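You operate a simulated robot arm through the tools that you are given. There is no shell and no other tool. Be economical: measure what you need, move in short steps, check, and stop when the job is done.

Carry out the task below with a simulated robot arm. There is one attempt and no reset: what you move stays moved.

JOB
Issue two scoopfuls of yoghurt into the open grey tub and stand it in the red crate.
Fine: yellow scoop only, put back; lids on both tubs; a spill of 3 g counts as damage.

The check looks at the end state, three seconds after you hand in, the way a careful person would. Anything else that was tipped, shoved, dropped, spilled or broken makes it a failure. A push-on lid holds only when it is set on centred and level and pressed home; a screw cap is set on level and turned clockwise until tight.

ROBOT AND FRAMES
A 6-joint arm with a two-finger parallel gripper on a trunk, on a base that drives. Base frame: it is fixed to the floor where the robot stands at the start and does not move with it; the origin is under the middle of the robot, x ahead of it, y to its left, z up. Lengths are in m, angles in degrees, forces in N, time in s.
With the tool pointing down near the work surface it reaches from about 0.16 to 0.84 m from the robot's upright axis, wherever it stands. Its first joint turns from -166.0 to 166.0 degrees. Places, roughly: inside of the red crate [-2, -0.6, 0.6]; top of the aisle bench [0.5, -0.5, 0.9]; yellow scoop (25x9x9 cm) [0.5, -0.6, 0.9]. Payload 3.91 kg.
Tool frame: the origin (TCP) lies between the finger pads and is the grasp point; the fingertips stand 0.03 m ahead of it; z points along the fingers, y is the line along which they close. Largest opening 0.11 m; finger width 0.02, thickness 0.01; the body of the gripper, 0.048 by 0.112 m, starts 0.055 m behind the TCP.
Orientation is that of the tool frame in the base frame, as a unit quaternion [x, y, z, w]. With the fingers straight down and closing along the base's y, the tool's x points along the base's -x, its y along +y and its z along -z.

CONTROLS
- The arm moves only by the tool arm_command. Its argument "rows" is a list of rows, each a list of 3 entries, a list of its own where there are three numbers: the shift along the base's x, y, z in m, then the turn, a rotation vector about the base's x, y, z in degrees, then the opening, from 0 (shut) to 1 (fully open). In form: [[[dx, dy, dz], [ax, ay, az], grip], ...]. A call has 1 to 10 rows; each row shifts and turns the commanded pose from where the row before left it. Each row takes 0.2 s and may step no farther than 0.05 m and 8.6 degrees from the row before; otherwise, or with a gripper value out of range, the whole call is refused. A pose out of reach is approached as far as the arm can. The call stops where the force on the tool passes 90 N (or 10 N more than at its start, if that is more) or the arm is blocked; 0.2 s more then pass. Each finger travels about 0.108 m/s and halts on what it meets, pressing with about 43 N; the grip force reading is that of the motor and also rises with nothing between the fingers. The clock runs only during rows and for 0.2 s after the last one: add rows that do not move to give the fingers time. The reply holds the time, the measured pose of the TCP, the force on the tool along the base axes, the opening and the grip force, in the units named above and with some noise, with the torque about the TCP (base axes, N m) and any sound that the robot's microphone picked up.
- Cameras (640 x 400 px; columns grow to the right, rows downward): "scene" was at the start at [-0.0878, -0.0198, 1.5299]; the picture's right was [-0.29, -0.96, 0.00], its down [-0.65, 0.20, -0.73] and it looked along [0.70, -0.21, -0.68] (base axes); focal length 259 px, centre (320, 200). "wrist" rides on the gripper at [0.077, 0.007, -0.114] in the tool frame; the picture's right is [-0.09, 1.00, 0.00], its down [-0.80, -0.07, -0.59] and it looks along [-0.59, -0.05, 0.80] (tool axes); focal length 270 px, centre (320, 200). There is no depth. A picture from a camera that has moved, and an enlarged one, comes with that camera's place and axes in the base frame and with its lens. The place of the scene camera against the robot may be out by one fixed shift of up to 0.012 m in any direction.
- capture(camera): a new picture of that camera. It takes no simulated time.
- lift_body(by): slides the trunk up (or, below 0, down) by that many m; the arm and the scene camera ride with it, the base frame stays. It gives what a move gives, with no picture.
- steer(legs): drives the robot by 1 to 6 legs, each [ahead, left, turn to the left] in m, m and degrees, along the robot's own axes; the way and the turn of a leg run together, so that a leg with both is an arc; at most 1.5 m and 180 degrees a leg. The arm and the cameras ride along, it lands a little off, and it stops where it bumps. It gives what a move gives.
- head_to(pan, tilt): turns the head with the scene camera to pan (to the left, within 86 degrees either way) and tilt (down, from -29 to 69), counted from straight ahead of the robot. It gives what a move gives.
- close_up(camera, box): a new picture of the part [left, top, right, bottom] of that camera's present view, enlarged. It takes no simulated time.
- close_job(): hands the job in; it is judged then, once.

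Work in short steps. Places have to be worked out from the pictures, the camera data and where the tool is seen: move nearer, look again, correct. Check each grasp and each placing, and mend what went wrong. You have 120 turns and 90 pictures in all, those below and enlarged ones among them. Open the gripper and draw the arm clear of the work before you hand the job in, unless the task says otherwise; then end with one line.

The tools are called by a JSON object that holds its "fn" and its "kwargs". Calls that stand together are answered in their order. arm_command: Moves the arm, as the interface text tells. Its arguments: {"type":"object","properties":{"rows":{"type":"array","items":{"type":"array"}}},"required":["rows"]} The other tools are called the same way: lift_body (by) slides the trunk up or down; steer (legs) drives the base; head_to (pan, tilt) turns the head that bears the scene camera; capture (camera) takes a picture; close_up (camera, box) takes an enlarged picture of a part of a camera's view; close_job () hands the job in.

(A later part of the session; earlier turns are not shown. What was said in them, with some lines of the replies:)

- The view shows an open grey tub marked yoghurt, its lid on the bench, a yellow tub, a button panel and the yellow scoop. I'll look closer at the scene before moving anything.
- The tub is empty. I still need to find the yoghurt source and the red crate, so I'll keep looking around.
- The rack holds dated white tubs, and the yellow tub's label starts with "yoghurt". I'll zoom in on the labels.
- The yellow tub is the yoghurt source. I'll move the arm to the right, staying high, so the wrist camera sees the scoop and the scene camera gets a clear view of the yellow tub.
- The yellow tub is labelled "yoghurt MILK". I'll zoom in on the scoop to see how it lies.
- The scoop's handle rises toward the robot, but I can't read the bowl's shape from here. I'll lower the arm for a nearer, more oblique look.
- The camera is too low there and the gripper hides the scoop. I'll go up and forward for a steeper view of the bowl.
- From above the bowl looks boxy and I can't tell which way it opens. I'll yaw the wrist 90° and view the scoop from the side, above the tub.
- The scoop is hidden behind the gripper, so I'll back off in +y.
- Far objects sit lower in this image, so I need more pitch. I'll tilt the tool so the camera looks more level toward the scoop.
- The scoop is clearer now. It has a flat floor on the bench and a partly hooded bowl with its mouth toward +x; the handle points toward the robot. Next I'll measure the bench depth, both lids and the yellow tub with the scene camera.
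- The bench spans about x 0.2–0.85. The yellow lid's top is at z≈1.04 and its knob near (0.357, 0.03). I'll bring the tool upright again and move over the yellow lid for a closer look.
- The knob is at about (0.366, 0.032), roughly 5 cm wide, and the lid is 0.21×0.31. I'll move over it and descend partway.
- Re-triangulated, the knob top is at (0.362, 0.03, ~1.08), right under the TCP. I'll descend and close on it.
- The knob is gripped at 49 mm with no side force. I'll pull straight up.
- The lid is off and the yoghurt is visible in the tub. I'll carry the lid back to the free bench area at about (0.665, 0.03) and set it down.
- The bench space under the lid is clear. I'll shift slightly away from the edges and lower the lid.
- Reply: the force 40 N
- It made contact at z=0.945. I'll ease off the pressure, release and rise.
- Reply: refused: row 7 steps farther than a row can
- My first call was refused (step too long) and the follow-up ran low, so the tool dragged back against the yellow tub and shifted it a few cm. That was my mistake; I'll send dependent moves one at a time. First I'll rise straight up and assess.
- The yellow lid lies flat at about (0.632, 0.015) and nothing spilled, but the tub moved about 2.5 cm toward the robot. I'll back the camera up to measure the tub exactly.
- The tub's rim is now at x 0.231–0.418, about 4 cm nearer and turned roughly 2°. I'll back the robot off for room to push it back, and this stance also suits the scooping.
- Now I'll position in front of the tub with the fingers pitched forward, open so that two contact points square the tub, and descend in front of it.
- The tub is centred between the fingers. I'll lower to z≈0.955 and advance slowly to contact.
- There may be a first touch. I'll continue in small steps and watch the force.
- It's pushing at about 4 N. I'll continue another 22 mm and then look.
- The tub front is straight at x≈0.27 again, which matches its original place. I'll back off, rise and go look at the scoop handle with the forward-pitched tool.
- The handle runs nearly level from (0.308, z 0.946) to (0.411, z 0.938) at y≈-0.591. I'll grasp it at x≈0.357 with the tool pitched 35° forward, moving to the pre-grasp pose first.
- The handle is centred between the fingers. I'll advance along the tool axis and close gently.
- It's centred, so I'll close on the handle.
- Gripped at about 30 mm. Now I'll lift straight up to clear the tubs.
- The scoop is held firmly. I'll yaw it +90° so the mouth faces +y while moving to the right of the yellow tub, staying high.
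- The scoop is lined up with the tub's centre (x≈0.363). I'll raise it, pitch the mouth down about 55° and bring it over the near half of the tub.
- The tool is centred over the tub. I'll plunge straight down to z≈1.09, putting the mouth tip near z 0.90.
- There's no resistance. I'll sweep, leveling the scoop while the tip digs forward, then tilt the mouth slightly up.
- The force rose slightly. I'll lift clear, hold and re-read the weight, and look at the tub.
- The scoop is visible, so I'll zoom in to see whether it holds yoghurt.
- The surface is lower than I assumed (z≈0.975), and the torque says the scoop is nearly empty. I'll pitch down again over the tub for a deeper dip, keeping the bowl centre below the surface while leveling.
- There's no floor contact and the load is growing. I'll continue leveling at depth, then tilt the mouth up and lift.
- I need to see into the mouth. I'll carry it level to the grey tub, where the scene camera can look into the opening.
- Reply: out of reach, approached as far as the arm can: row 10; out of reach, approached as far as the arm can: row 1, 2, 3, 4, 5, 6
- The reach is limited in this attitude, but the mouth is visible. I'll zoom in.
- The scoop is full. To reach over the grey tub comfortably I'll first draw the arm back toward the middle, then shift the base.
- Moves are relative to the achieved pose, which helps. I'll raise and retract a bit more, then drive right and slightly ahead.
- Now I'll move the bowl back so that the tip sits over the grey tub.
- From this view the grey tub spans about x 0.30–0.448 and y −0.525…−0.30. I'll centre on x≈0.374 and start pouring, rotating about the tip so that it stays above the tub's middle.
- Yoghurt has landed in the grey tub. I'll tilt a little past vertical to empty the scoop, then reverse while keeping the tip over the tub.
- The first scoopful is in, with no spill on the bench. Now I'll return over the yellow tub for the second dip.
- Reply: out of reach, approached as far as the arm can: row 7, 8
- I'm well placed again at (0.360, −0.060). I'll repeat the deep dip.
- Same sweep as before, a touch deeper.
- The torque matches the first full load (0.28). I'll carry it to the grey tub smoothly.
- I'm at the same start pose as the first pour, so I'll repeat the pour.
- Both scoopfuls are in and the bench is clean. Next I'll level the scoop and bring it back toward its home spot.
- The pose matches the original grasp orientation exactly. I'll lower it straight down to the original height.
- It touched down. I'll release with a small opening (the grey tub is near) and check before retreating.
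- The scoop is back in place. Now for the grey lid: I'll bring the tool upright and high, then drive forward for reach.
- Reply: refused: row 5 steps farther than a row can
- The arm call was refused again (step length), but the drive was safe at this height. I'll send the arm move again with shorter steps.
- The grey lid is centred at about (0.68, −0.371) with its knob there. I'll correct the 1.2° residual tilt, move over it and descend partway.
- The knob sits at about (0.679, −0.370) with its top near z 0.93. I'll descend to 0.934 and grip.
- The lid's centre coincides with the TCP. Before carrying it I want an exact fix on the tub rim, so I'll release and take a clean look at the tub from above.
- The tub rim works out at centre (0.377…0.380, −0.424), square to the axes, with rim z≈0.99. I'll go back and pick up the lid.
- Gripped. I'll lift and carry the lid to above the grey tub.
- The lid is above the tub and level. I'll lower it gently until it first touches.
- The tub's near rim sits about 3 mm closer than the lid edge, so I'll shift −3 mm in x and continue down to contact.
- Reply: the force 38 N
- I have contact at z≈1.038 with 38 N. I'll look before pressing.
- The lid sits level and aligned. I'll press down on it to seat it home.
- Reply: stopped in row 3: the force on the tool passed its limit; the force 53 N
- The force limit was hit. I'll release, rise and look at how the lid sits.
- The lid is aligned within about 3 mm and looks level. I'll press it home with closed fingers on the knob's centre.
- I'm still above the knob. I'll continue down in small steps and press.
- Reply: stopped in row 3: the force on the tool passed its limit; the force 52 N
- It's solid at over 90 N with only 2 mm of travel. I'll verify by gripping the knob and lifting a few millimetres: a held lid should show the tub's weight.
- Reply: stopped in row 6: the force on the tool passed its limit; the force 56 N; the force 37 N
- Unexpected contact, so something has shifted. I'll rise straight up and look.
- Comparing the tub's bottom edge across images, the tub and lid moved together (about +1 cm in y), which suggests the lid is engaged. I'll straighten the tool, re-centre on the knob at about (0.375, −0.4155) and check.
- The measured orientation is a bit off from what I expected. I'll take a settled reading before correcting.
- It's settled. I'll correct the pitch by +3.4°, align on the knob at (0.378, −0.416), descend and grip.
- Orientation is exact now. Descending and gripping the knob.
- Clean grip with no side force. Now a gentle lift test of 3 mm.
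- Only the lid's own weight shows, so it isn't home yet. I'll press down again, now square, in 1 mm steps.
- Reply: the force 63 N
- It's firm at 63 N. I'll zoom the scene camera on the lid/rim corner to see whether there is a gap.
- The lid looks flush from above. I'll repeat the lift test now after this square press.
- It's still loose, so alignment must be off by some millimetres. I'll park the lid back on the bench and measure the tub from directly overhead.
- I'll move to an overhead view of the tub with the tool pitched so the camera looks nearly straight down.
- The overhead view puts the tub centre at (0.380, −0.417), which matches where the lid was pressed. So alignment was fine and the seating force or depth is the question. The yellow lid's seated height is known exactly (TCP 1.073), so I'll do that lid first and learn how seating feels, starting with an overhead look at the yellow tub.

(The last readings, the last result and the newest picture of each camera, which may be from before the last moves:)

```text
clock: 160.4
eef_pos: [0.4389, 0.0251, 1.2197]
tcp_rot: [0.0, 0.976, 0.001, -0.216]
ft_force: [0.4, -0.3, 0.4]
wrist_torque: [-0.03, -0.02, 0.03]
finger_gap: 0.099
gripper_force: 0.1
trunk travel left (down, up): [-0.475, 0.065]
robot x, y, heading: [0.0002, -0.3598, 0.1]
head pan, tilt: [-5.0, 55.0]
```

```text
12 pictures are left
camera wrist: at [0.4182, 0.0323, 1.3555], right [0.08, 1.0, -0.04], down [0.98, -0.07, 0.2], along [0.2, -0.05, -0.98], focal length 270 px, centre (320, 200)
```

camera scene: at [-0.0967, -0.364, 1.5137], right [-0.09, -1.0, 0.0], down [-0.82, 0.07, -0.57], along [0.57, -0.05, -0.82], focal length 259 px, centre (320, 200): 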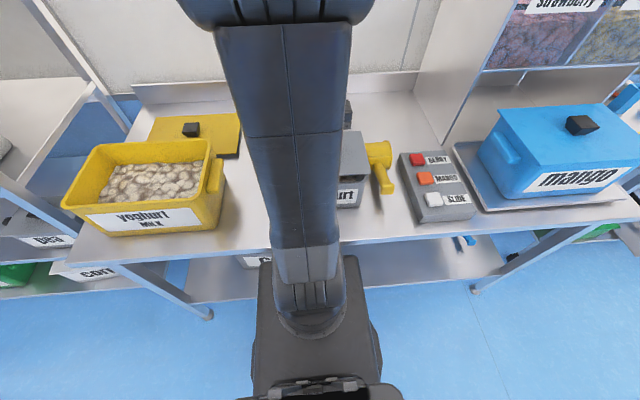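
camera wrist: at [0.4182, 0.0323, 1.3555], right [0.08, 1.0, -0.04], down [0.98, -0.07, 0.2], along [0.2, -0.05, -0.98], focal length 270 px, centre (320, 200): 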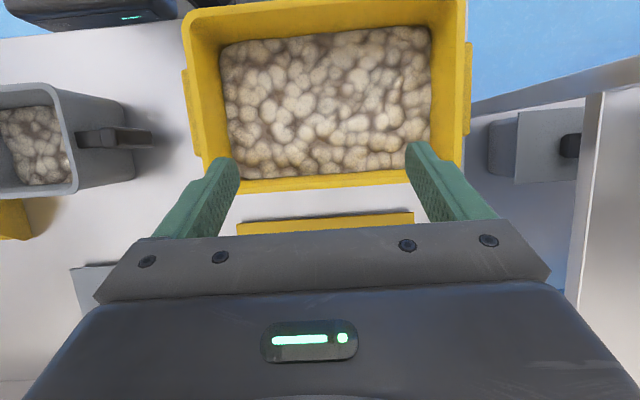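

The yellow tub is back at its original place (centre ≈(0.364, 0.032)). Now I'll go over the yellow lid's knob with the tool vertical.

{"fn": "arm_command", "kwargs": {"rows": [[[0.035, -0.002, -0.01], [0, -5, 0], 0.95], [[0.04, -0.002, -0.02], [0, -5, 0], 0.95], [[0.04, -0.002, -0.02], [0, -5, 0], 0.95], [[0.04, -0.002, -0.02], [0, -5, 0], 0.95], [[0.038, -0.002, -0.02], [0, -5, 0], 0.95], [[0, 0, -0.045], [0, 0, 0], 0.95], [[0, 0, -0.045], [0, 0, 0], 0.95], [[0, 0, -0.03], [0, 0, 0], 0.95], [[0, 0, 0], [0, 0, 0], 0.95]]}}

{"fn": "capture", "kwargs": {"camera": "wrist"}}

```text
clock: 162.4
eef_pos: [0.6321, 0.012, 1.0111]
tcp_rot: [0.0, 1.0, 0.0, 0.001]
ft_force: [-0.1, 0.5, -0.7]
wrist_torque: [0.01, -0.02, -0.03]
finger_gap: 0.1047
gripper_force: 0.0
trunk travel left (down, up): [-0.475, 0.065]
robot x, y, heading: [-0.0031, -0.3621, -0.4]
head pan, tilt: [-5.0, 55.0]
```

```text
11 pictures are left
camera wrist: at [0.5559, 0.0206, 1.1248], right [0.09, 1.0, 0.0], down [0.8, -0.07, 0.6], along [0.59, -0.05, -0.8], focal length 270 px, centre (320, 200)
```

wrist: 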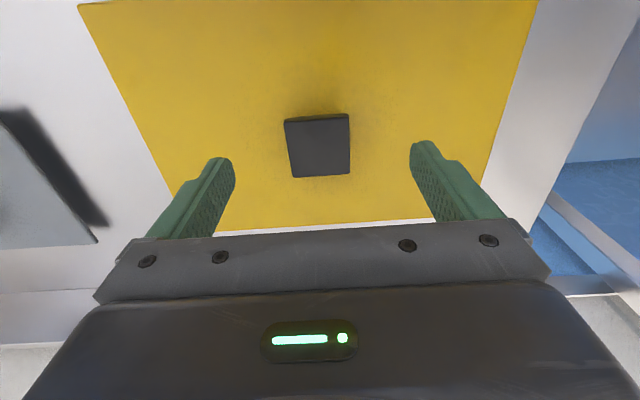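

The knob is at x≈0.639, so I'll shift +6.5 mm, descend to the original relative grip height and close.

{"fn": "arm_command", "kwargs": {"rows": [[[0.0065, 0, -0.02], [0, 0, 0], 0.95], [[0, 0, -0.025], [0, 0, 0], 0.95], [[0, 0, -0.019], [0, 0, 0], 0.95], [[0, 0, 0], [0, 0, 0], 0.3], [[0, 0, 0], [0, 0, 0], 0.2], [[0, 0, 0], [0, 0, 0], 0.2]]}}

```text
clock: 163.8
eef_pos: [0.6392, 0.0123, 0.9465]
tcp_rot: [0.0, 1.0, 0.0, 0.0]
ft_force: [-0.4, -0.2, 0.7]
wrist_torque: [-0.01, -0.01, 0.0]
finger_gap: 0.0491
gripper_force: 43.1
trunk travel left (down, up): [-0.475, 0.065]
robot x, y, heading: [-0.001, -0.3574, 0.1]
head pan, tilt: [-5.0, 55.0]
```

Gripped. I'll lift and carry the lid to above the yellow tub.

{"fn": "arm_command", "kwargs": {"rows": [[[0, 0, 0.03], [0, 0, 0], 0.2], [[0, 0, 0.045], [0, 0, 0], 0.2], [[0, 0, 0.045], [0, 0, 0], 0.2], [[0, 0, 0.045], [0, 0, 0], 0.2], [[-0.02, 0.002, 0.03], [0, 0, 0], 0.2], [[-0.045, 0.003, 0], [0, 0, 0], 0.2], [[-0.045, 0.003, 0], [0, 0, 0], 0.2], [[-0.045, 0.003, 0], [0, 0, 0], 0.2], [[-0.045, 0.003, 0], [0, 0, 0], 0.2], [[-0.045, 0.003, 0], [0, 0, 0], 0.2]]}}

{"fn": "arm_command", "kwargs": {"rows": [[[-0.03, 0.0015, 0], [0, 0, 0], 0.2], [[0, 0, -0.025], [0, 0, 0], 0.2], [[0, 0, -0.015], [0, 0, 0], 0.2], [[0, 0, -0.006], [0, 0, 0], 0.2], [[0, 0, -0.004], [0, 0, 0], 0.2], [[0, 0, 0], [0, 0, 0], 0.2]]}}

```text
clock: 166.0
eef_pos: [0.3916, 0.0288, 1.1423]
tcp_rot: [0.0, 1.0, -0.001, 0.001]
ft_force: [1.2, 0.8, -1.9]
wrist_torque: [0.0, 0.04, -0.03]
finger_gap: 0.0492
gripper_force: 43.2
trunk travel left (down, up): [-0.475, 0.065]
robot x, y, heading: [-0.0026, -0.3597, -0.2]
head pan, tilt: [-5.0, 55.0]
```

```text
clock: 167.4
eef_pos: [0.3633, 0.0317, 1.0923]
tcp_rot: [-0.001, 1.0, 0.0, 0.001]
ft_force: [-4.3, -0.4, 5.8]
wrist_torque: [-0.28, -0.24, -0.26]
finger_gap: 0.0491
gripper_force: 43.1
trunk travel left (down, up): [-0.475, 0.065]
robot x, y, heading: [-0.0045, -0.363, -0.5]
head pan, tilt: [-5.0, 55.0]
```

First contact is at 1.092, about 20 mm above the known home height of 1.073, so these lids have a deep skirt. I'll continue down gently.

{"fn": "arm_command", "kwargs": {"rows": [[[-0.001, 0, -0.003], [0, 0, 0], 0.2], [[0, 0, -0.003], [0, 0, 0], 0.2], [[0, 0, -0.003], [0, 0, 0], 0.2]]}}

```text
clock: 168.2
eef_pos: [0.3618, 0.0302, 1.0845]
tcp_rot: [0.0, 1.0, 0.002, 0.001]
ft_force: [-6.0, 0.8, 17.6]
wrist_torque: [-0.13, 0.79, -0.5]
finger_gap: 0.0493
gripper_force: 43.5
trunk travel left (down, up): [-0.475, 0.065]
robot x, y, heading: [0.0003, -0.3622, -0.1]
head pan, tilt: [-5.0, 55.0]
```

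It's sliding in progressively with 18 N at 1.0845. I'll keep pressing toward 1.073.

{"fn": "arm_command", "kwargs": {"rows": [[[0, 0, -0.003], [0, 0, 0], 0.2], [[0, 0, -0.003], [0, 0, 0], 0.2], [[0, 0, -0.003], [0, 0, 0], 0.2], [[0, 0, -0.003], [0, 0, 0], 0.2]]}}

```text
clock: 169.2
eef_pos: [0.3621, 0.0318, 1.0724]
tcp_rot: [-0.001, 1.0, 0.001, 0.003]
ft_force: [1.1, 6.0, 39.6]
wrist_torque: [0.09, -0.06, -0.15]
finger_gap: 0.0496
gripper_force: 42.9
trunk travel left (down, up): [-0.475, 0.065]
robot x, y, heading: [-0.0018, -0.3622, -0.2]
head pan, tilt: [-5.0, 55.0]
```

It's at 1.0724, the original seated height. I'll press firmly to make sure, then do a small lift test.

{"fn": "arm_command", "kwargs": {"rows": [[[0, 0, -0.002], [0, 0, 0], 0.2], [[0, 0, -0.002], [0, 0, 0], 0.2], [[0, 0, 0], [0, 0, 0], 0.2]]}}

{"fn": "arm_command", "kwargs": {"rows": [[[0, 0, 0.003], [0, 0, 0], 0.2], [[0, 0, 0.003], [0, 0, 0], 0.2], [[0, 0, 0.001], [0, 0, 0], 0.2], [[0, 0, 0], [0, 0, 0], 0.2]]}}

```text
clock: 170.0
eef_pos: [0.3612, 0.0313, 1.071]
tcp_rot: [0.0, 1.0, 0.003, 0.004]
ft_force: [2.2, 5.6, 53.5]
wrist_torque: [0.47, 0.17, -0.16]
finger_gap: 0.0494
gripper_force: 43.4
trunk travel left (down, up): [-0.475, 0.065]
robot x, y, heading: [-0.0028, -0.3599, -0.3]
head pan, tilt: [-5.0, 55.0]
```

```text
clock: 171.0
eef_pos: [0.3636, 0.0308, 1.0708]
tcp_rot: [0.0, 1.0, -0.001, 0.0]
ft_force: [1.1, 0.2, -1.1]
wrist_torque: [0.01, 0.02, -0.01]
finger_gap: 0.0493
gripper_force: 43.0
trunk travel left (down, up): [-0.475, 0.065]
robot x, y, heading: [0.0003, -0.3619, -0.2]
head pan, tilt: [-5.0, 55.0]
```

It's unloaded at the same height. I'll lift 2 mm more to test the hold.

{"fn": "arm_command", "kwargs": {"rows": [[[0, 0, 0.001], [0, 0, 0], 0.2], [[0, 0, 0.001], [0, 0, 0], 0.2], [[0, 0, 0], [0, 0, 0], 0.2]]}}

```text
clock: 171.8
eef_pos: [0.3635, 0.0313, 1.0752]
tcp_rot: [0.0, 1.0, 0.0, 0.001]
ft_force: [-0.2, -0.2, -2.0]
wrist_torque: [0.0, 0.07, 0.02]
finger_gap: 0.0492
gripper_force: 42.9
trunk travel left (down, up): [-0.475, 0.065]
robot x, y, heading: [-0.0007, -0.3626, -0.1]
head pan, tilt: [-5.0, 55.0]
```

Even fully home, the retention is light, so the lift test isn't telling; the grey lid was most likely home too (20 mm skirt, rim ≈1.0, hard stop). I'll press the yellow lid home again, unload, and release cleanly.

{"fn": "arm_command", "kwargs": {"rows": [[[0, 0, -0.003], [0, 0, 0], 0.2], [[0, 0, -0.003], [0, 0, 0], 0.2], [[0, 0, -0.002], [0, 0, 0], 0.2], [[0, 0, -0.001], [0, 0, 0], 0.2], [[0, 0, 0], [0, 0, 0], 0.2]]}}

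```text
clock: 173.0
eef_pos: [0.3624, 0.0313, 1.0714]
tcp_rot: [-0.001, 1.0, 0.004, 0.004]
ft_force: [0.4, 8.9, 51.9]
wrist_torque: [-0.7, 1.08, -0.43]
finger_gap: 0.0493
gripper_force: 43.2
trunk travel left (down, up): [-0.475, 0.065]
robot x, y, heading: [-0.0022, -0.3613, -0.3]
head pan, tilt: [-5.0, 55.0]
```

52 N. I'll give one firmer push, then unload most of it before opening.

{"fn": "arm_command", "kwargs": {"rows": [[[0, 0, -0.002], [0, 0, 0], 0.2], [[0, 0, 0], [0, 0, 0], 0.2], [[0, 0, 0.003], [0, 0, 0], 0.2], [[0, 0, 0.003], [0, 0, 0], 0.2], [[0, 0, 0], [0, 0, 0], 0.2]]}}

```text
clock: 174.2
eef_pos: [0.3616, 0.0314, 1.0711]
tcp_rot: [0.0, 1.0, 0.001, 0.001]
ft_force: [-1.3, 7.6, 26.7]
wrist_torque: [1.62, -0.56, 0.13]
finger_gap: 0.0493
gripper_force: 43.1
trunk travel left (down, up): [-0.475, 0.065]
robot x, y, heading: [-0.0045, -0.3643, -0.0]
head pan, tilt: [-5.0, 55.0]
```

I'll unload the rest, open and rise.

{"fn": "arm_command", "kwargs": {"rows": [[[0, 0, 0.0025], [0, 0, 0], 0.2], [[0, 0, 0], [0, 0, 0], 0.4], [[0, 0, 0], [0, 0, 0], 0.9], [[0, 0, 0], [0, 0, 0], 0.9], [[0, 0, 0], [0, 0, 0], 0.9], [[0, 0, 0.03], [0, 0, 0], 0.9], [[0, 0, 0.045], [0, 0, 0], 0.9], [[0, 0, 0.045], [0, 0, 0], 0.9]]}}

{"fn": "capture", "kwargs": {"camera": "wrist"}}

```text
clock: 176.0
eef_pos: [0.3624, 0.0301, 1.1936]
tcp_rot: [-0.001, 1.0, 0.0, 0.001]
ft_force: [-0.1, -0.3, -0.3]
wrist_torque: [0.01, 0.02, -0.01]
finger_gap: 0.0991
gripper_force: 0.1
trunk travel left (down, up): [-0.475, 0.065]
robot x, y, heading: [-0.0042, -0.3628, 0.0]
head pan, tilt: [-5.0, 55.0]
```

```text
10 pictures are left
camera wrist: at [0.286, 0.0378, 1.3087], right [0.09, 1.0, 0.0], down [0.8, -0.07, 0.6], along [0.59, -0.05, -0.8], focal length 270 px, centre (320, 200)
```

wrist: 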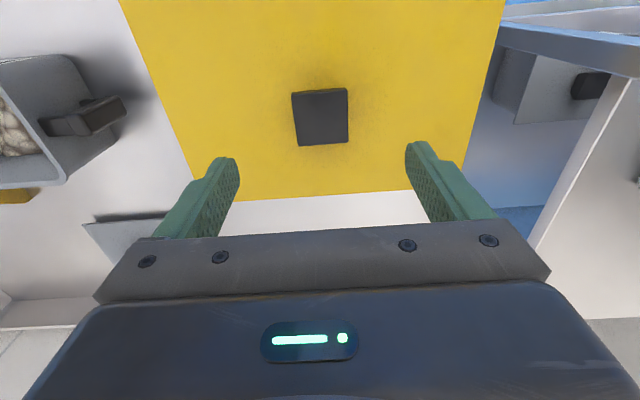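

The yellow lid sits flat and centred. Now back to the grey lid at (0.682, −0.372).

{"fn": "arm_command", "kwargs": {"rows": [[[0.029, -0.0366, 0], [0, 0, 0], 0.9], [[0.029, -0.0366, 0], [0, 0, 0], 0.9], [[0.029, -0.0366, 0], [0, 0, 0], 0.9], [[0.029, -0.0366, 0], [0, 0, 0], 0.9], [[0.029, -0.0366, 0], [0, 0, 0], 0.9], [[0.029, -0.0366, 0], [0, 0, 0], 0.9], [[0.029, -0.0366, 0], [0, 0, 0], 0.9], [[0.029, -0.0366, 0], [0, 0, 0], 0.9], [[0.029, -0.0366, 0], [0, 0, 0], 0.9], [[0.029, -0.0366, 0], [0, 0, 0], 0.9]]}}

{"fn": "arm_command", "kwargs": {"rows": [[[0.029, -0.036, 0], [0, 0, 0], 0.9], [[0, 0, -0.04], [0, 0, 0], 0.9], [[0, 0, -0.045], [0, 0, 0], 0.9], [[0, 0, -0.045], [0, 0, 0], 0.9], [[0, 0, -0.04], [0, 0, 0], 0.9], [[0, 0, 0], [0, 0, 0], 0.9]]}}

```text
clock: 178.2
eef_pos: [0.6537, -0.336, 1.1915]
tcp_rot: [0.0, 1.0, 0.001, 0.0]
ft_force: [-0.3, 0.5, -0.8]
wrist_torque: [-0.01, -0.01, -0.03]
finger_gap: 0.099
gripper_force: 0.0
trunk travel left (down, up): [-0.475, 0.065]
robot x, y, heading: [-0.0028, -0.3609, -0.1]
head pan, tilt: [-5.0, 55.0]
```

```text
clock: 179.6
eef_pos: [0.6827, -0.3717, 1.0228]
tcp_rot: [0.0, 1.0, 0.0, 0.001]
ft_force: [-0.3, 0.0, -0.5]
wrist_torque: [-0.02, -0.01, -0.03]
finger_gap: 0.0991
gripper_force: 0.0
trunk travel left (down, up): [-0.475, 0.065]
robot x, y, heading: [-0.0025, -0.3609, -0.4]
head pan, tilt: [-5.0, 55.0]
```

I'm directly above where I released it. Descend, grip and lift.

{"fn": "arm_command", "kwargs": {"rows": [[[0, 0, -0.04], [0, 0, 0], 0.9], [[0, 0, -0.03], [0, 0, 0], 0.9], [[0, 0, -0.016], [0, 0, 0], 0.9], [[0, 0, 0], [0, 0, 0], 0.3], [[0, 0, 0], [0, 0, 0], 0.2], [[0, 0, 0], [0, 0, 0], 0.2], [[0, 0, 0.04], [0, 0, 0], 0.2], [[0, 0, 0.045], [0, 0, 0], 0.2], [[0, 0, 0.045], [0, 0, 0], 0.2], [[0, 0, 0.04], [0, 0, 0], 0.2]]}}

```text
clock: 181.8
eef_pos: [0.6808, -0.3713, 1.1078]
tcp_rot: [-0.001, 1.0, 0.0, 0.0]
ft_force: [-0.1, -0.7, -1.4]
wrist_torque: [-0.02, 0.01, 0.01]
finger_gap: 0.0491
gripper_force: 43.6
trunk travel left (down, up): [-0.475, 0.065]
robot x, y, heading: [-0.0029, -0.3612, -0.3]
head pan, tilt: [-5.0, 55.0]
```

The lid is in hand. I'll carry it to above the tub at (0.379, −0.4165) and lower close to the rim.

{"fn": "arm_command", "kwargs": {"rows": [[[-0.043, -0.0065, 0], [0, 0, 0], 0.2], [[-0.043, -0.0065, 0], [0, 0, 0], 0.2], [[-0.043, -0.0065, 0], [0, 0, 0], 0.2], [[-0.043, -0.0065, 0], [0, 0, 0], 0.2], [[-0.043, -0.0065, 0], [0, 0, 0], 0.2], [[-0.043, -0.0065, 0], [0, 0, 0], 0.2], [[-0.044, -0.0065, 0], [0, 0, 0], 0.2], [[0, 0, -0.03], [0, 0, 0], 0.2], [[0, 0, -0.015], [0, 0, 0], 0.2], [[0, 0, 0], [0, 0, 0], 0.2]]}}

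{"fn": "arm_command", "kwargs": {"rows": [[[0, 0, -0.004], [0, 0, 0], 0.2], [[0, 0, -0.004], [0, 0, 0], 0.2], [[0, 0, -0.004], [0, 0, 0], 0.2]]}}

{"fn": "arm_command", "kwargs": {"rows": [[[0, 0, -0.003], [0, 0, 0], 0.2], [[0, 0, -0.003], [0, 0, 0], 0.2]]}}

```text
clock: 184.0
eef_pos: [0.379, -0.4184, 1.0613]
tcp_rot: [0.0, 1.0, 0.0, 0.001]
ft_force: [0.5, 0.8, -1.0]
wrist_torque: [-0.02, 0.0, -0.02]
finger_gap: 0.0493
gripper_force: 43.5
trunk travel left (down, up): [-0.475, 0.065]
robot x, y, heading: [-0.0026, -0.361, -0.3]
head pan, tilt: [-5.0, 55.0]
```

```text
clock: 184.8
eef_pos: [0.3813, -0.4164, 1.05]
tcp_rot: [0.0, 1.0, 0.0, 0.001]
ft_force: [-0.7, -0.9, -0.6]
wrist_torque: [0.02, 0.01, 0.01]
finger_gap: 0.0488
gripper_force: 42.6
trunk travel left (down, up): [-0.475, 0.065]
robot x, y, heading: [-0.0037, -0.3576, -0.4]
head pan, tilt: [-5.0, 55.0]
```

```text
clock: 185.4
eef_pos: [0.3794, -0.4172, 1.0452]
tcp_rot: [-0.001, 1.0, 0.0, 0.002]
ft_force: [-0.6, 0.9, 20.8]
wrist_torque: [0.17, 1.0, -0.16]
finger_gap: 0.049
gripper_force: 42.8
trunk travel left (down, up): [-0.475, 0.065]
robot x, y, heading: [-0.0006, -0.3589, -0.2]
head pan, tilt: [-5.0, 55.0]
```

Progressive contact now: 21 N at 1.045, first on the near side. I'll nudge +1 mm in x and continue pressing.

{"fn": "arm_command", "kwargs": {"rows": [[[0.001, 0, -0.002], [0, 0, 0], 0.2], [[0, 0, -0.003], [0, 0, 0], 0.2]]}}

{"fn": "arm_command", "kwargs": {"rows": [[[0, 0, -0.002], [0, 0, 0], 0.2], [[0, 0, -0.002], [0, 0, 0], 0.2]]}}

```text
clock: 186.0
eef_pos: [0.3804, -0.4166, 1.041]
tcp_rot: [0.0, 1.0, 0.0, 0.003]
ft_force: [0.0, -1.3, 47.4]
wrist_torque: [-0.03, 0.24, -0.13]
finger_gap: 0.0494
gripper_force: 42.6
trunk travel left (down, up): [-0.475, 0.065]
robot x, y, heading: [0.0018, -0.3642, -0.3]
head pan, tilt: [-5.0, 55.0]
```

```text
clock: 186.6
eef_pos: [0.3789, -0.4166, 1.0355]
tcp_rot: [0.0, 1.0, 0.0, 0.003]
ft_force: [0.9, 0.7, 58.0]
wrist_torque: [-0.04, 0.99, -0.15]
finger_gap: 0.0498
gripper_force: 42.5
trunk travel left (down, up): [-0.475, 0.065]
robot x, y, heading: [-0.0032, -0.3637, -0.2]
head pan, tilt: [-5.0, 55.0]
```

It slid in nearly 10 mm. I'll keep pressing to find the hard stop.

{"fn": "arm_command", "kwargs": {"rows": [[[0, 0, -0.002], [0, 0, 0], 0.2], [[0, 0, -0.002], [0, 0, 0], 0.2]]}}

```text
clock: 187.3
eef_pos: [0.3811, -0.4159, 1.0347]
tcp_rot: [-0.001, 1.0, -0.001, 0.006]
ft_force: [-11.0, 1.1, 52.3]
wrist_torque: [0.68, 1.94, 0.18]
finger_gap: 0.0493
gripper_force: 43.2
trunk travel left (down, up): [-0.475, 0.065]
robot x, y, heading: [-0.0003, -0.3594, -0.2]
head pan, tilt: [-5.0, 55.0]
stopped in row 2: the force on the tool passed its limit (the readings are from after the stop); the commanded pose is now the measured one
```

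Hard stop at 1.035 beyond 90 N, so it's home. I'll unload gradually before releasing.

{"fn": "arm_command", "kwargs": {"rows": [[[0, 0, 0.002], [0, 0, 0], 0.2], [[0, 0, 0.002], [0, 0, 0], 0.2], [[0, 0, 0], [0, 0, 0], 0.2]]}}

```text
clock: 188.1
eef_pos: [0.3831, -0.4161, 1.0376]
tcp_rot: [0.0, 1.0, 0.0, 0.003]
ft_force: [-4.4, 0.3, 7.0]
wrist_torque: [-0.27, -0.16, -0.05]
finger_gap: 0.0494
gripper_force: 43.0
trunk travel left (down, up): [-0.475, 0.065]
robot x, y, heading: [-0.0009, -0.3601, -0.1]
head pan, tilt: [-5.0, 55.0]
```

Nearly unloaded. I'll relieve the side force, open and rise, then look at the lid and handle.

{"fn": "arm_command", "kwargs": {"rows": [[[-0.002, 0, 0.0005], [0, 0, 0], 0.2], [[0, 0, 0], [0, 0, 0], 0.4], [[0, 0, 0], [0, 0, 0], 0.9], [[0, 0, 0], [0, 0, 0], 0.9], [[0, 0, 0], [0, 0, 0], 0.9], [[0, 0, 0.03], [0, 0, 0], 0.9], [[0, 0, 0.045], [0, 0, 0], 0.9], [[-0.02, 0.02, 0.03], [0, 0, 0], 0.9], [[-0.03, 0.035, 0], [0, 0, 0], 0.9], [[-0.03, 0.035, 0], [0, 0, 0], 0.9]]}}

{"fn": "close_up", "kwargs": {"camera": "wrist", "box": [160, 0, 480, 220]}}

```text
clock: 190.3
eef_pos: [0.3004, -0.3248, 1.1416]
tcp_rot: [0.0, 1.0, 0.0, 0.004]
ft_force: [-1.2, 0.2, 0.3]
wrist_torque: [0.01, 0.03, -0.03]
finger_gap: 0.099
gripper_force: 0.1
trunk travel left (down, up): [-0.475, 0.065]
robot x, y, heading: [-0.001, -0.3622, 0.1]
head pan, tilt: [-5.0, 55.0]
```

```text
1.82 times, centred on (320, 110) of wrist
camera zoom: at [0.2238, -0.3183, 1.2565], right [0.09, 1.0, 0.0], down [0.8, -0.07, 0.6], along [0.6, -0.05, -0.8], focal length 491 px, centre (320, 364)
```

zoom: 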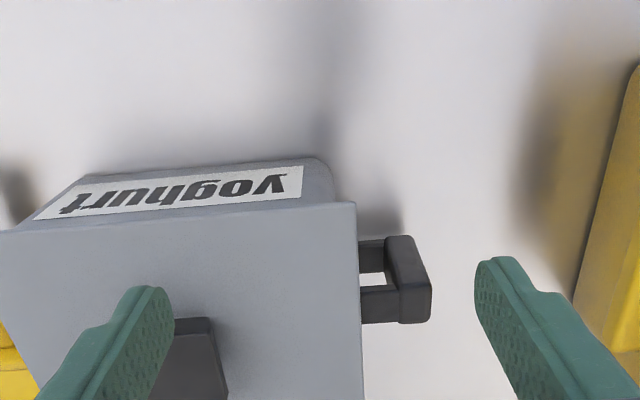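

The grey lid is on flat. The handle is a vertical loop with its bar at about (0.381, −0.271), top z≈0.98. I'll yaw the tool 90° so that it closes across the bar and move above it.

{"fn": "arm_command", "kwargs": {"rows": [[[0.008, 0.0054, 0.004], [0, 0.46, 0], 0.7], [[0.008, 0.0054, 0], [0, 0, -8.2], 0.7], [[0.008, 0.0054, 0], [0, 0, -8.2], 0.7], [[0.008, 0.0054, 0], [0, 0, -8.2], 0.7], [[0.008, 0.0054, 0], [0, 0, -8.2], 0.7], [[0.008, 0.0054, 0], [0, 0, -8.2], 0.7], [[0.008, 0.0054, 0], [0, 0, -8.2], 0.7], [[0.008, 0.0054, 0], [0, 0, -8.2], 0.7], [[0.008, 0.0054, 0], [0, 0, -8.2], 0.7], [[0.008, 0.0052, 0], [0, 0, -8.2], 0.7]]}}

{"fn": "arm_command", "kwargs": {"rows": [[[0, 0, -0.02], [0, 0, -8.2], 0.7], [[0, 0, -0.03], [0, 0, -8], 0.7], [[0, 0, -0.02], [0, 0, 0], 0.7], [[0, 0, 0], [0, 0, 0], 0.7]]}}

{"fn": "capture", "kwargs": {"camera": "wrist"}}

```text
clock: 192.5
eef_pos: [0.3812, -0.272, 1.1467]
tcp_rot: [0.601, 0.799, 0.001, 0.0]
ft_force: [-0.6, -0.5, 0.1]
wrist_torque: [-0.02, 0.01, 0.0]
finger_gap: 0.077
gripper_force: 0.0
trunk travel left (down, up): [-0.475, 0.065]
robot x, y, heading: [0.0026, -0.3614, -0.0]
head pan, tilt: [-5.0, 55.0]
```

```text
clock: 193.5
eef_pos: [0.3805, -0.2728, 1.0762]
tcp_rot: [0.707, 0.707, -0.001, -0.001]
ft_force: [0.7, -0.2, -0.1]
wrist_torque: [0.0, 0.01, 0.01]
finger_gap: 0.0769
gripper_force: 0.0
trunk travel left (down, up): [-0.475, 0.065]
robot x, y, heading: [-0.0005, -0.3605, 0.0]
head pan, tilt: [-5.0, 55.0]
```

```text
8 pictures are left
camera wrist: at [0.3882, -0.1948, 1.1911], right [1.0, -0.09, 0.0], down [-0.07, -0.8, 0.59], along [-0.05, -0.59, -0.8], focal length 270 px, centre (320, 200)
```

wrist: 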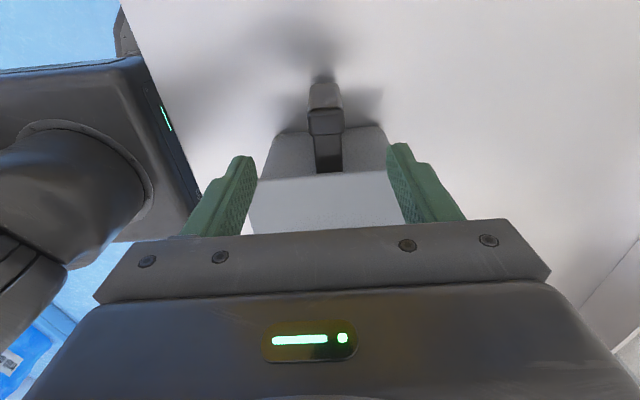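

The bar is centred at x≈0.386, y≈−0.273. I'll shift 5 mm, descend around it, close, then lift 3 cm.

{"fn": "arm_command", "kwargs": {"rows": [[[0.005, -0.001, -0.03], [0, 0, 0], 0.7], [[0, 0, -0.04], [0, 0, 0], 0.7], [[0, 0, -0.04], [0, 0, 0], 0.7], [[0, 0, -0.024], [0, 0, 0], 0.7], [[0, 0, 0], [0, 0, 0], 0.3], [[0, 0, 0], [0, 0, 0], 0.1], [[0, 0, 0], [0, 0, 0], 0.0], [[0, 0, 0], [0, 0, 0], 0.0]]}}

{"fn": "arm_command", "kwargs": {"rows": [[[0, 0, 0.005], [0, 0, 0], 0.0], [[0, 0, 0.005], [0, 0, 0], 0.0], [[0, 0, 0.01], [0, 0, 0], 0.0], [[0, 0, 0.01], [0, 0, 0], 0.0], [[0, 0, 0], [0, 0, 0], 0.0]]}}

{"fn": "capture", "kwargs": {"camera": "wrist"}}

```text
clock: 195.3
eef_pos: [0.3862, -0.2737, 0.9457]
tcp_rot: [0.706, 0.708, 0.003, 0.001]
ft_force: [5.8, 2.3, 72.6]
wrist_torque: [-3.48, 1.9, -0.03]
finger_gap: 0.0296
gripper_force: 43.5
trunk travel left (down, up): [-0.475, 0.065]
robot x, y, heading: [-0.0018, -0.3605, -0.4]
head pan, tilt: [-5.0, 55.0]
```

```text
clock: 196.5
eef_pos: [0.3858, -0.2744, 0.9734]
tcp_rot: [0.706, 0.708, 0.0, -0.001]
ft_force: [0.4, -0.4, -4.5]
wrist_torque: [0.52, 0.03, 0.0]
finger_gap: 0.0298
gripper_force: 43.3
trunk travel left (down, up): [-0.475, 0.065]
robot x, y, heading: [0.0004, -0.3629, -0.3]
head pan, tilt: [-5.0, 55.0]
```

```text
7 pictures are left
camera wrist: at [0.3938, -0.1959, 1.0871], right [1.0, -0.09, 0.0], down [-0.07, -0.8, 0.59], along [-0.05, -0.59, -0.8], focal length 270 px, centre (320, 200)
```

wrist: 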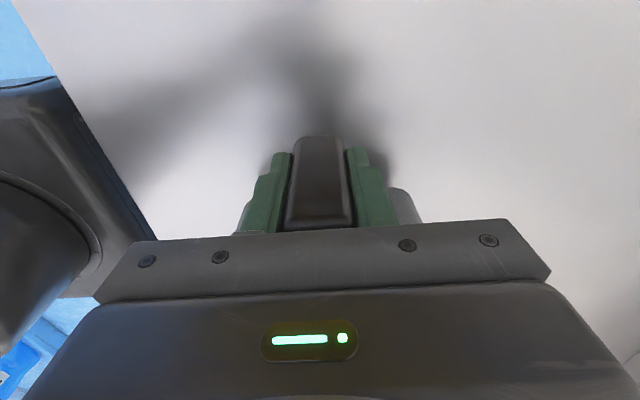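

The tub lifts: 4.5 N and a steady 0.5 N·m. I'll raise it clear slowly and check with the scene camera that it hangs level with the lid on.

{"fn": "arm_command", "kwargs": {"rows": [[[0, 0, 0.015], [0, 0, 0], 0.0], [[0, 0, 0.02], [0, 0, 0], 0.0], [[0, 0, 0.025], [0, 0, 0], 0.0], [[0, 0, 0.025], [0, 0, 0], 0.0], [[0, 0, 0.025], [0, 0, 0], 0.0], [[0, 0, 0.025], [0, 0, 0], 0.0], [[0, 0, 0.015], [0, 0, 0], 0.0], [[0, 0, 0], [0, 0, 0], 0.0]]}}

{"fn": "head_to", "kwargs": {"pan": -15, "tilt": 45}}

{"fn": "capture", "kwargs": {"camera": "scene"}}

```text
clock: 198.3
eef_pos: [0.3866, -0.2737, 1.1227]
tcp_rot: [0.706, 0.708, 0.0, 0.0]
ft_force: [0.9, -0.2, -4.0]
wrist_torque: [0.46, 0.02, 0.0]
finger_gap: 0.0297
gripper_force: 42.8
trunk travel left (down, up): [-0.475, 0.065]
robot x, y, heading: [-0.0045, -0.3622, -0.1]
head pan, tilt: [-5.0, 55.0]
```

```text
clock: 199.0
eef_pos: [0.3869, -0.2729, 1.1223]
tcp_rot: [0.707, 0.708, 0.0, -0.001]
ft_force: [-0.4, -0.2, -3.9]
wrist_torque: [0.52, 0.02, 0.01]
finger_gap: 0.0295
gripper_force: 42.7
trunk travel left (down, up): [-0.475, 0.065]
robot x, y, heading: [0.0002, -0.3601, -0.0]
head pan, tilt: [-15.0, 45.0]
```

```text
6 pictures are left
camera scene: at [-0.09, -0.3788, 1.527], right [-0.26, -0.97, 0.0], down [-0.68, 0.18, -0.71], along [0.68, -0.18, -0.71], focal length 259 px, centre (320, 200)
```

scene: 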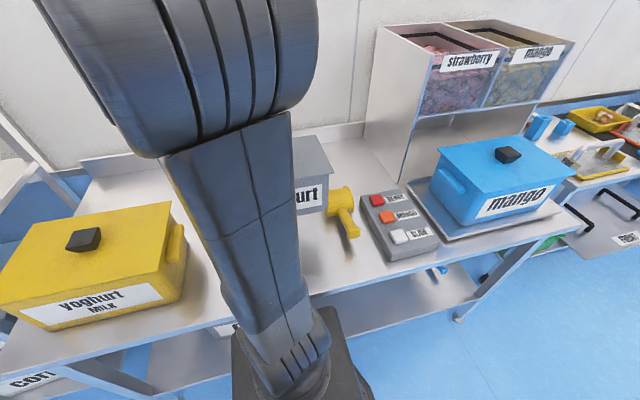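

It hangs level with the lid on, and the bench is in order. I'll back away, turn around toward the red crate, and look.

{"fn": "steer", "kwargs": {"legs": [[-0.55, 0, 0], [0, 0, 90], [0, 0, 90]]}}

{"fn": "head_to", "kwargs": {"pan": 18, "tilt": 38}}

{"fn": "capture", "kwargs": {"camera": "scene"}}

```text
clock: 209.8
eef_pos: [-0.9445, -0.4405, 1.1229]
tcp_rot: [-0.701, 0.714, 0.0, 0.0]
ft_force: [0.7, 0.1, -3.7]
wrist_torque: [-0.5, 0.0, -0.02]
finger_gap: 0.0297
gripper_force: 43.1
trunk travel left (down, up): [-0.475, 0.065]
robot x, y, heading: [-0.5525, -0.3598, 178.8]
head pan, tilt: [-15.0, 45.0]
```

```text
clock: 210.7
eef_pos: [-0.9442, -0.4401, 1.1223]
tcp_rot: [-0.7, 0.714, 0.0, 0.0]
ft_force: [0.4, 0.1, -4.1]
wrist_torque: [-0.51, 0.01, -0.01]
finger_gap: 0.0296
gripper_force: 42.8
trunk travel left (down, up): [-0.475, 0.065]
robot x, y, heading: [-0.5539, -0.3588, 178.4]
head pan, tilt: [18.0, 38.0]
```

```text
5 pictures are left
camera scene: at [-0.4647, -0.385, 1.5373], right [-0.29, 0.96, 0.0], down [0.59, 0.18, -0.79], along [-0.76, -0.22, -0.62], focal length 259 px, centre (320, 200)
```

scene: 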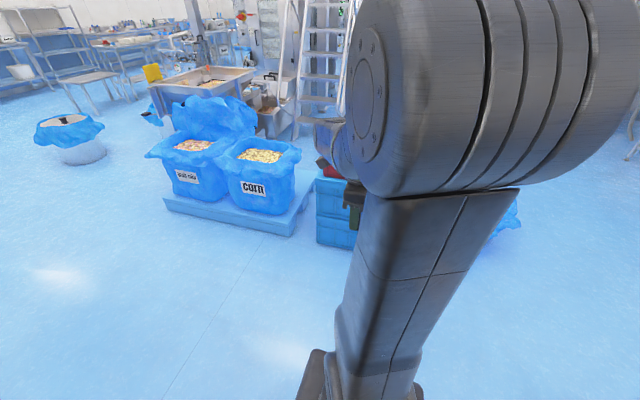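

The red crate sits on a blue stand, partly hidden by the arm. I'll drive nearer with a sideways offset so the camera can see it past the arm.

{"fn": "steer", "kwargs": {"legs": [[0.75, 0, 1.5], [0, -0.15, 0]]}}

{"fn": "head_to", "kwargs": {"pan": 35, "tilt": 45}}

{"fn": "capture", "kwargs": {"camera": "scene"}}

```text
clock: 215.8
eef_pos: [-1.6941, -0.2919, 1.1219]
tcp_rot: [0.71, -0.704, 0.001, 0.001]
ft_force: [-0.4, 0.6, -3.7]
wrist_torque: [-0.54, -0.01, -0.01]
finger_gap: 0.0299
gripper_force: 43.4
trunk travel left (down, up): [-0.475, 0.065]
robot x, y, heading: [-1.3082, -0.2014, -179.9]
head pan, tilt: [18.0, 38.0]
```

```text
clock: 216.6
eef_pos: [-1.6937, -0.293, 1.1215]
tcp_rot: [0.71, -0.704, 0.0, 0.0]
ft_force: [-0.5, 0.8, -4.1]
wrist_torque: [-0.53, -0.01, -0.04]
finger_gap: 0.0299
gripper_force: 43.4
trunk travel left (down, up): [-0.475, 0.065]
robot x, y, heading: [-1.3054, -0.209, -179.7]
head pan, tilt: [35.0, 45.0]
```

```text
4 pictures are left
camera scene: at [-1.2008, -0.2436, 1.5271], right [-0.58, 0.82, 0.0], down [0.58, 0.41, -0.71], along [-0.58, -0.41, -0.71], focal length 259 px, centre (320, 200)
```

scene: 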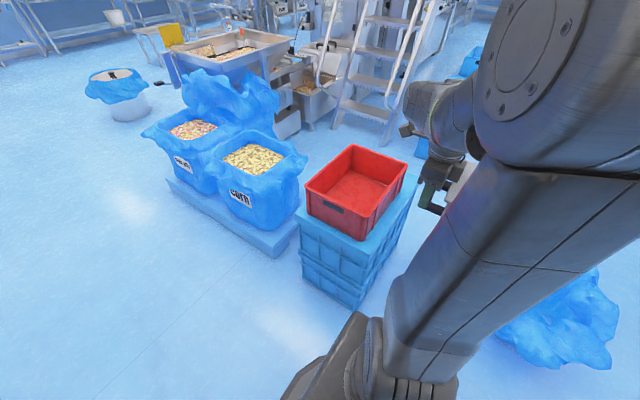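

The crate is clearly visible: roughly 0.44×0.30 m, long side along x, centre near (−2.06, −0.64), floor ≈0.6 and rim ≈0.75. I'll align with it, and turn the tub so its length runs along the crate's long side.

{"fn": "steer", "kwargs": {"legs": [[0, 0.43, 0]]}}

{"fn": "arm_command", "kwargs": {"rows": [[[-0.005, 0.01, 0], [0, 0, 8.2], 0.0], [[-0.005, 0.01, 0], [0, 0, 8.2], 0.0], [[-0.005, 0.01, 0], [0, 0, 8.2], 0.0], [[-0.005, 0.01, 0], [0, 0, 8.2], 0.0], [[-0.005, 0.01, 0], [0, 0, 8.2], 0.0], [[-0.005, 0.01, 0], [0, 0, 8.2], 0.0], [[-0.005, 0.01, 0], [0, 0, 8.2], 0.0], [[-0.005, 0.01, 0], [0, 0, 8.2], 0.0], [[-0.005, 0.005, 0], [0, 0, 8.2], 0.0], [[0, 0, 0], [0, 0, 8.2], 0.0]]}}

{"fn": "arm_command", "kwargs": {"rows": [[[0, 0, 0], [0, 0, 8], 0.0], [[0, 0, 0], [0, 0, 0], 0.0]]}}

{"fn": "capture", "kwargs": {"camera": "wrist"}}

```text
clock: 219.2
eef_pos: [-1.6935, -0.7262, 1.1226]
tcp_rot: [0.71, -0.704, 0.0, -0.001]
ft_force: [-1.0, 0.6, -3.6]
wrist_torque: [-0.47, 0.01, 0.04]
finger_gap: 0.03
gripper_force: 42.7
trunk travel left (down, up): [-0.475, 0.065]
robot x, y, heading: [-1.3053, -0.6379, -179.7]
head pan, tilt: [35.0, 45.0]
```

```text
clock: 221.4
eef_pos: [-1.7379, -0.6407, 1.1221]
tcp_rot: [0.998, -0.065, 0.001, 0.0]
ft_force: [0.2, 0.3, -3.9]
wrist_torque: [-0.04, -0.5, -0.01]
finger_gap: 0.0298
gripper_force: 42.7
trunk travel left (down, up): [-0.475, 0.065]
robot x, y, heading: [-1.3071, -0.635, -179.9]
head pan, tilt: [35.0, 45.0]
```

```text
clock: 222.0
eef_pos: [-1.7371, -0.6398, 1.1219]
tcp_rot: [1.0, 0.006, 0.001, 0.0]
ft_force: [0.1, -0.2, -3.7]
wrist_torque: [0.01, -0.5, 0.0]
finger_gap: 0.0301
gripper_force: 42.7
trunk travel left (down, up): [-0.475, 0.065]
robot x, y, heading: [-1.304, -0.6353, -179.5]
head pan, tilt: [35.0, 45.0]
```

```text
3 pictures are left
camera wrist: at [-1.6596, -0.6447, 1.2367], right [-0.08, -1.0, 0.0], down [-0.8, 0.06, 0.59], along [-0.59, 0.05, -0.8], focal length 270 px, centre (320, 200)
```

wrist: 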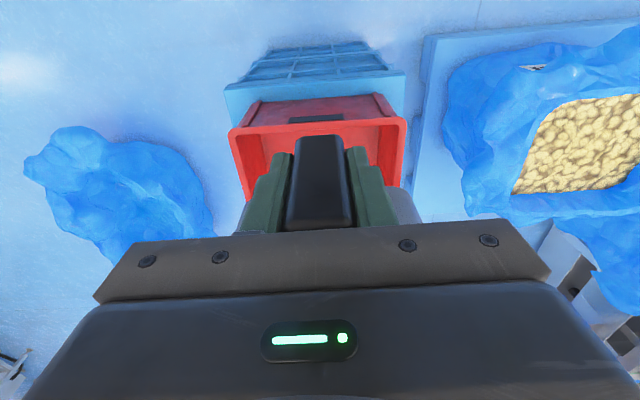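

The crate rim works out at about x −1.83…−2.23, y −0.774…−0.472, z≈0.79. I'll move over it, lower the trunk so the tub is just above the rim, and check.

{"fn": "arm_command", "kwargs": {"rows": [[[-0.02, 0.003, 0], [0, 0, 0], 0.0], [[-0.03, 0.003, 0], [0, 0, 0], 0.0], [[-0.035, 0.003, 0], [0, 0, 0], 0.0], [[-0.035, 0.003, 0], [0, 0, 0], 0.0], [[-0.035, 0.003, 0], [0, 0, 0], 0.0], [[-0.025, 0.002, 0], [0, 0, 0], 0.0], [[-0.008, 0, 0], [0, 0, 0], 0.0], [[0, 0, 0], [0, 0, 0], 0.0]]}}

{"fn": "lift_body", "kwargs": {"by": -0.22}}

{"fn": "capture", "kwargs": {"camera": "wrist"}}

```text
clock: 223.8
eef_pos: [-1.9256, -0.6229, 1.1228]
tcp_rot: [1.0, 0.005, 0.0, 0.0]
ft_force: [-0.5, -0.4, -4.9]
wrist_torque: [-0.01, -0.52, 0.0]
finger_gap: 0.0298
gripper_force: 43.2
trunk travel left (down, up): [-0.475, 0.065]
robot x, y, heading: [-1.3081, -0.6343, -179.7]
head pan, tilt: [35.0, 45.0]
```

```text
clock: 226.2
eef_pos: [-1.9248, -0.6227, 0.9029]
tcp_rot: [1.0, 0.005, 0.0, 0.0]
ft_force: [0.3, 0.5, -3.8]
wrist_torque: [0.02, -0.51, -0.01]
finger_gap: 0.0298
gripper_force: 42.8
trunk travel left (down, up): [-0.255, 0.285]
robot x, y, heading: [-1.3055, -0.6313, -179.8]
head pan, tilt: [35.0, 45.0]
```

```text
2 pictures are left
camera wrist: at [-1.8474, -0.6279, 1.0173], right [-0.08, -1.0, 0.0], down [-0.8, 0.06, 0.59], along [-0.59, 0.05, -0.8], focal length 270 px, centre (320, 200)
```

wrist: 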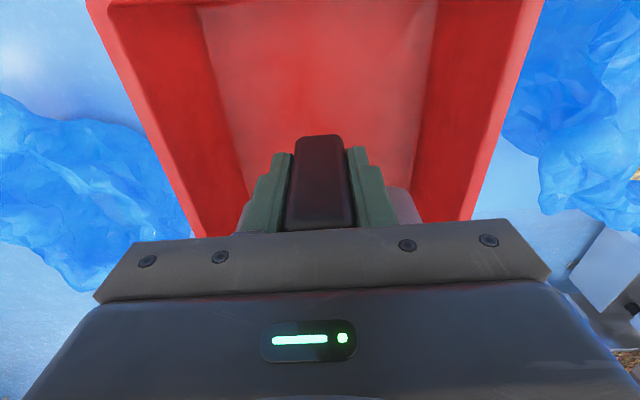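

The tub is centred over the crate with clear margins, and the floor is near z≈0.65. I'll lower it in.

{"fn": "arm_command", "kwargs": {"rows": [[[0, 0, -0.02], [0, 0, 0], 0.0], [[0, 0, -0.03], [0, 0, 0], 0.0], [[0, 0, -0.03], [0, 0, 0], 0.0], [[0, 0, -0.03], [0, 0, 0], 0.0], [[0, 0, -0.02], [0, 0, 0], 0.0], [[0, 0, -0.01], [0, 0, 0], 0.0], [[0, 0, -0.01], [0, 0, 0], 0.0], [[0, 0, 0], [0, 0, 0], 0.0]]}}

{"fn": "arm_command", "kwargs": {"rows": [[[0, 0, -0.006], [0, 0, 0], 0.0], [[0, 0, -0.006], [0, 0, 0], 0.0], [[0, 0, 0], [0, 0, 0], 0.0]]}}

```text
clock: 228.0
eef_pos: [-1.9252, -0.6235, 0.7531]
tcp_rot: [1.0, 0.004, 0.0, 0.0]
ft_force: [-0.5, 0.2, -4.1]
wrist_torque: [0.05, -0.55, -0.02]
finger_gap: 0.0299
gripper_force: 43.1
trunk travel left (down, up): [-0.255, 0.285]
robot x, y, heading: [-1.3056, -0.6348, -180.1]
head pan, tilt: [35.0, 45.0]
```

```text
clock: 228.8
eef_pos: [-1.9241, -0.6224, 0.7418]
tcp_rot: [1.0, 0.005, 0.001, 0.0]
ft_force: [-0.5, 0.1, -3.1]
wrist_torque: [0.02, -0.49, 0.0]
finger_gap: 0.03
gripper_force: 43.1
trunk travel left (down, up): [-0.255, 0.285]
robot x, y, heading: [-1.3073, -0.6354, -179.4]
head pan, tilt: [35.0, 45.0]
```

Still hanging free. I'll continue in small steps.

{"fn": "arm_command", "kwargs": {"rows": [[[0, 0, -0.006], [0, 0, 0], 0.0], [[0, 0, -0.006], [0, 0, 0], 0.0], [[0, 0, -0.005], [0, 0, 0], 0.0], [[0, 0, 0], [0, 0, 0], 0.0]]}}

{"fn": "arm_command", "kwargs": {"rows": [[[0, 0, -0.005], [0, 0, 0], 0.0], [[0, 0, -0.005], [0, 0, 0], 0.0], [[0, 0, 0], [0, 0, 0], 0.0]]}}

```text
clock: 229.8
eef_pos: [-1.9251, -0.6228, 0.7234]
tcp_rot: [1.0, 0.004, 0.001, 0.0]
ft_force: [0.2, -0.3, -3.8]
wrist_torque: [-0.02, -0.54, 0.01]
finger_gap: 0.03
gripper_force: 43.0
trunk travel left (down, up): [-0.255, 0.285]
robot x, y, heading: [-1.3035, -0.6306, -179.8]
head pan, tilt: [35.0, 45.0]
```

```text
clock: 230.6
eef_pos: [-1.9256, -0.623, 0.7136]
tcp_rot: [1.0, 0.005, 0.001, 0.0]
ft_force: [-0.5, 0.3, -4.2]
wrist_torque: [-0.01, -0.51, -0.02]
finger_gap: 0.0298
gripper_force: 43.0
trunk travel left (down, up): [-0.255, 0.285]
robot x, y, heading: [-1.307, -0.6316, -179.7]
head pan, tilt: [35.0, 45.0]
```

Still free at 0.7136. Continuing.

{"fn": "arm_command", "kwargs": {"rows": [[[0, 0, -0.006], [0, 0, 0], 0.0], [[0, 0, -0.006], [0, 0, 0], 0.0], [[0, 0, -0.005], [0, 0, 0], 0.0], [[0, 0, 0], [0, 0, 0], 0.0]]}}

```text
clock: 231.6
eef_pos: [-1.926, -0.6227, 0.6985]
tcp_rot: [1.0, 0.005, -0.001, 0.0]
ft_force: [0.0, 0.9, 2.9]
wrist_torque: [-0.16, 1.18, -0.08]
finger_gap: 0.03
gripper_force: 43.2
trunk travel left (down, up): [-0.255, 0.285]
robot x, y, heading: [-1.3052, -0.6317, -179.5]
head pan, tilt: [35.0, 45.0]
```

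First touch, at the tub's far end. I'll lower 3 mm more to settle it flat, then open slowly.

{"fn": "arm_command", "kwargs": {"rows": [[[0, 0, -0.0015], [0, 0, 0], 0.0], [[0, 0, -0.0015], [0, 0, 0], 0.0], [[0, 0, 0], [0, 0, 0], 0.0]]}}

```text
clock: 232.4
eef_pos: [-1.926, -0.6227, 0.6955]
tcp_rot: [1.0, 0.004, -0.001, 0.0]
ft_force: [1.5, 0.3, 7.2]
wrist_torque: [-0.14, 2.24, 0.03]
finger_gap: 0.0298
gripper_force: 42.9
trunk travel left (down, up): [-0.255, 0.285]
robot x, y, heading: [-1.3038, -0.6355, -179.7]
head pan, tilt: [35.0, 45.0]
```

The far end carries the load, so the near end is only millimetres up. I'll lower 3 mm more and open gently.

{"fn": "arm_command", "kwargs": {"rows": [[[0, 0, -0.0015], [0, 0, 0], 0.0], [[0, 0, -0.0015], [0, 0, 0], 0.0], [[0, 0, 0], [0, 0, 0], 0.0], [[0, 0, 0], [0, 0, 0], 0.32], [[0, 0, 0], [0, 0, 0], 0.4], [[0, 0, 0], [0, 0, 0], 0.5], [[0, 0, 0], [0, 0, 0], 0.5]]}}

{"fn": "arm_command", "kwargs": {"rows": [[[0, 0, 0.02], [0, 0, 0], 0.5], [[0, 0, 0.04], [0, 0, 0], 0.5], [[0, 0, 0.045], [0, 0, 0], 0.5], [[0, 0, 0.045], [0, 0, 0], 0.5], [[0, 0, 0.045], [0, 0, 0], 0.5], [[0.02, 0, 0.04], [0, 0, 0], 0.5], [[0.04, 0, 0.02], [0, 0, 0], 0.5], [[0.045, 0, 0], [0, 0, 0], 0.5]]}}

{"fn": "capture", "kwargs": {"camera": "wrist"}}

```text
clock: 234.0
eef_pos: [-1.9249, -0.6229, 0.6939]
tcp_rot: [1.0, 0.004, -0.002, 0.0]
ft_force: [-1.5, -0.9, 37.4]
wrist_torque: [0.0, 1.58, 0.03]
finger_gap: 0.055
gripper_force: 0.0
trunk travel left (down, up): [-0.255, 0.285]
robot x, y, heading: [-1.3084, -0.6308, -179.7]
head pan, tilt: [35.0, 45.0]
```

```text
clock: 235.8
eef_pos: [-1.8196, -0.6228, 0.9455]
tcp_rot: [1.0, 0.004, -0.001, 0.0]
ft_force: [0.5, -0.6, -1.2]
wrist_torque: [-0.03, -0.01, 0.01]
finger_gap: 0.0549
gripper_force: 0.0
trunk travel left (down, up): [-0.255, 0.285]
robot x, y, heading: [-1.3052, -0.6348, -179.7]
head pan, tilt: [35.0, 45.0]
```

```text
1 pictures are left
camera wrist: at [-1.7418, -0.6277, 1.0605], right [-0.08, -1.0, 0.0], down [-0.8, 0.06, 0.59], along [-0.59, 0.05, -0.8], focal length 270 px, centre (320, 200)
```

wrist: 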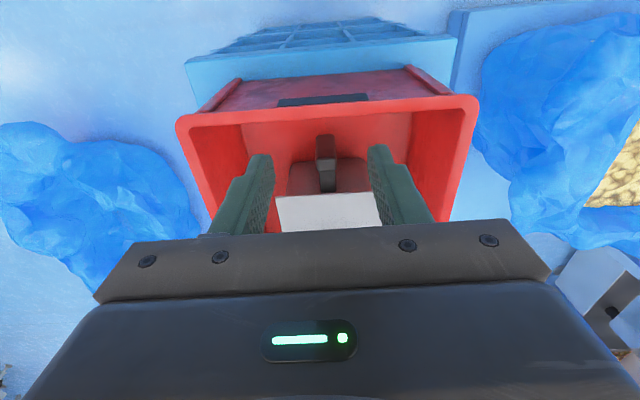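

The tub stands in the crate. I'll raise and draw clear, then use the last picture to check the lid from the earlier vantage point.

{"fn": "lift_body", "kwargs": {"by": 0.22}}

{"fn": "steer", "kwargs": {"legs": [[-0.1, 0, 0], [0, -0.43, 0]]}}

{"fn": "head_to", "kwargs": {"pan": 35, "tilt": 45}}

{"fn": "close_up", "kwargs": {"camera": "scene", "box": [270, 110, 430, 220]}}

```text
clock: 238.1
eef_pos: [-1.8194, -0.6224, 1.1659]
tcp_rot: [1.0, 0.005, 0.0, 0.0]
ft_force: [-0.3, -0.6, -0.1]
wrist_torque: [-0.03, 0.0, -0.01]
finger_gap: 0.0548
gripper_force: 0.0
trunk travel left (down, up): [-0.475, 0.065]
robot x, y, heading: [-1.3055, -0.6298, -179.7]
head pan, tilt: [35.0, 45.0]
```

```text
clock: 241.5
eef_pos: [-1.7218, -0.1939, 1.1655]
tcp_rot: [1.0, 0.007, 0.0, 0.0]
ft_force: [0.2, -0.1, -0.8]
wrist_torque: [-0.02, -0.05, 0.01]
finger_gap: 0.0552
gripper_force: 0.1
trunk travel left (down, up): [-0.475, 0.065]
robot x, y, heading: [-1.2097, -0.2026, -179.4]
head pan, tilt: [35.0, 45.0]
```

```text
clock: 242.1
eef_pos: [-1.7216, -0.1932, 1.1647]
tcp_rot: [1.0, 0.007, -0.001, 0.0]
ft_force: [0.0, -0.4, 0.6]
wrist_torque: [0.03, 0.03, 0.01]
finger_gap: 0.0548
gripper_force: 0.1
trunk travel left (down, up): [-0.475, 0.065]
robot x, y, heading: [-1.2043, -0.2019, -179.3]
head pan, tilt: [35.0, 45.0]
```

```text
3.64 times, centred on (350, 165) of scene
camera zoom: at [-1.1002, -0.2439, 1.5271], right [-0.58, 0.81, 0.0], down [0.58, 0.41, -0.71], along [-0.58, -0.41, -0.71], focal length 942 px, centre (211, 327)
```

zoom: 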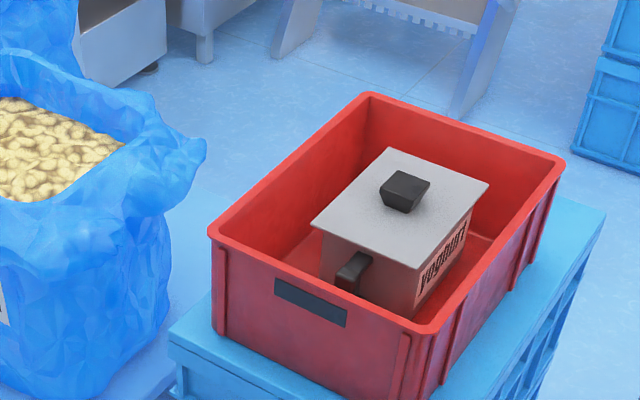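

The tub stands upright in the red crate with its lid flat and centred, nothing is spilled there, and the arm is clear with the gripper open. Handing in.

{"fn": "close_job", "kwargs": {}}

```text
The job is handed in.
```

I put two scoopfuls of yoghurt in the grey tub, pressed the lids onto both tubs, returned the yellow scoop to its place and stood the grey tub upright in the red crate. No spill showed in any picture; I knocked the yellow tub about 4 cm early on and pushed it back to where it was, and the lids lifted easily when I tested them, so I pressed both to a hard stop.
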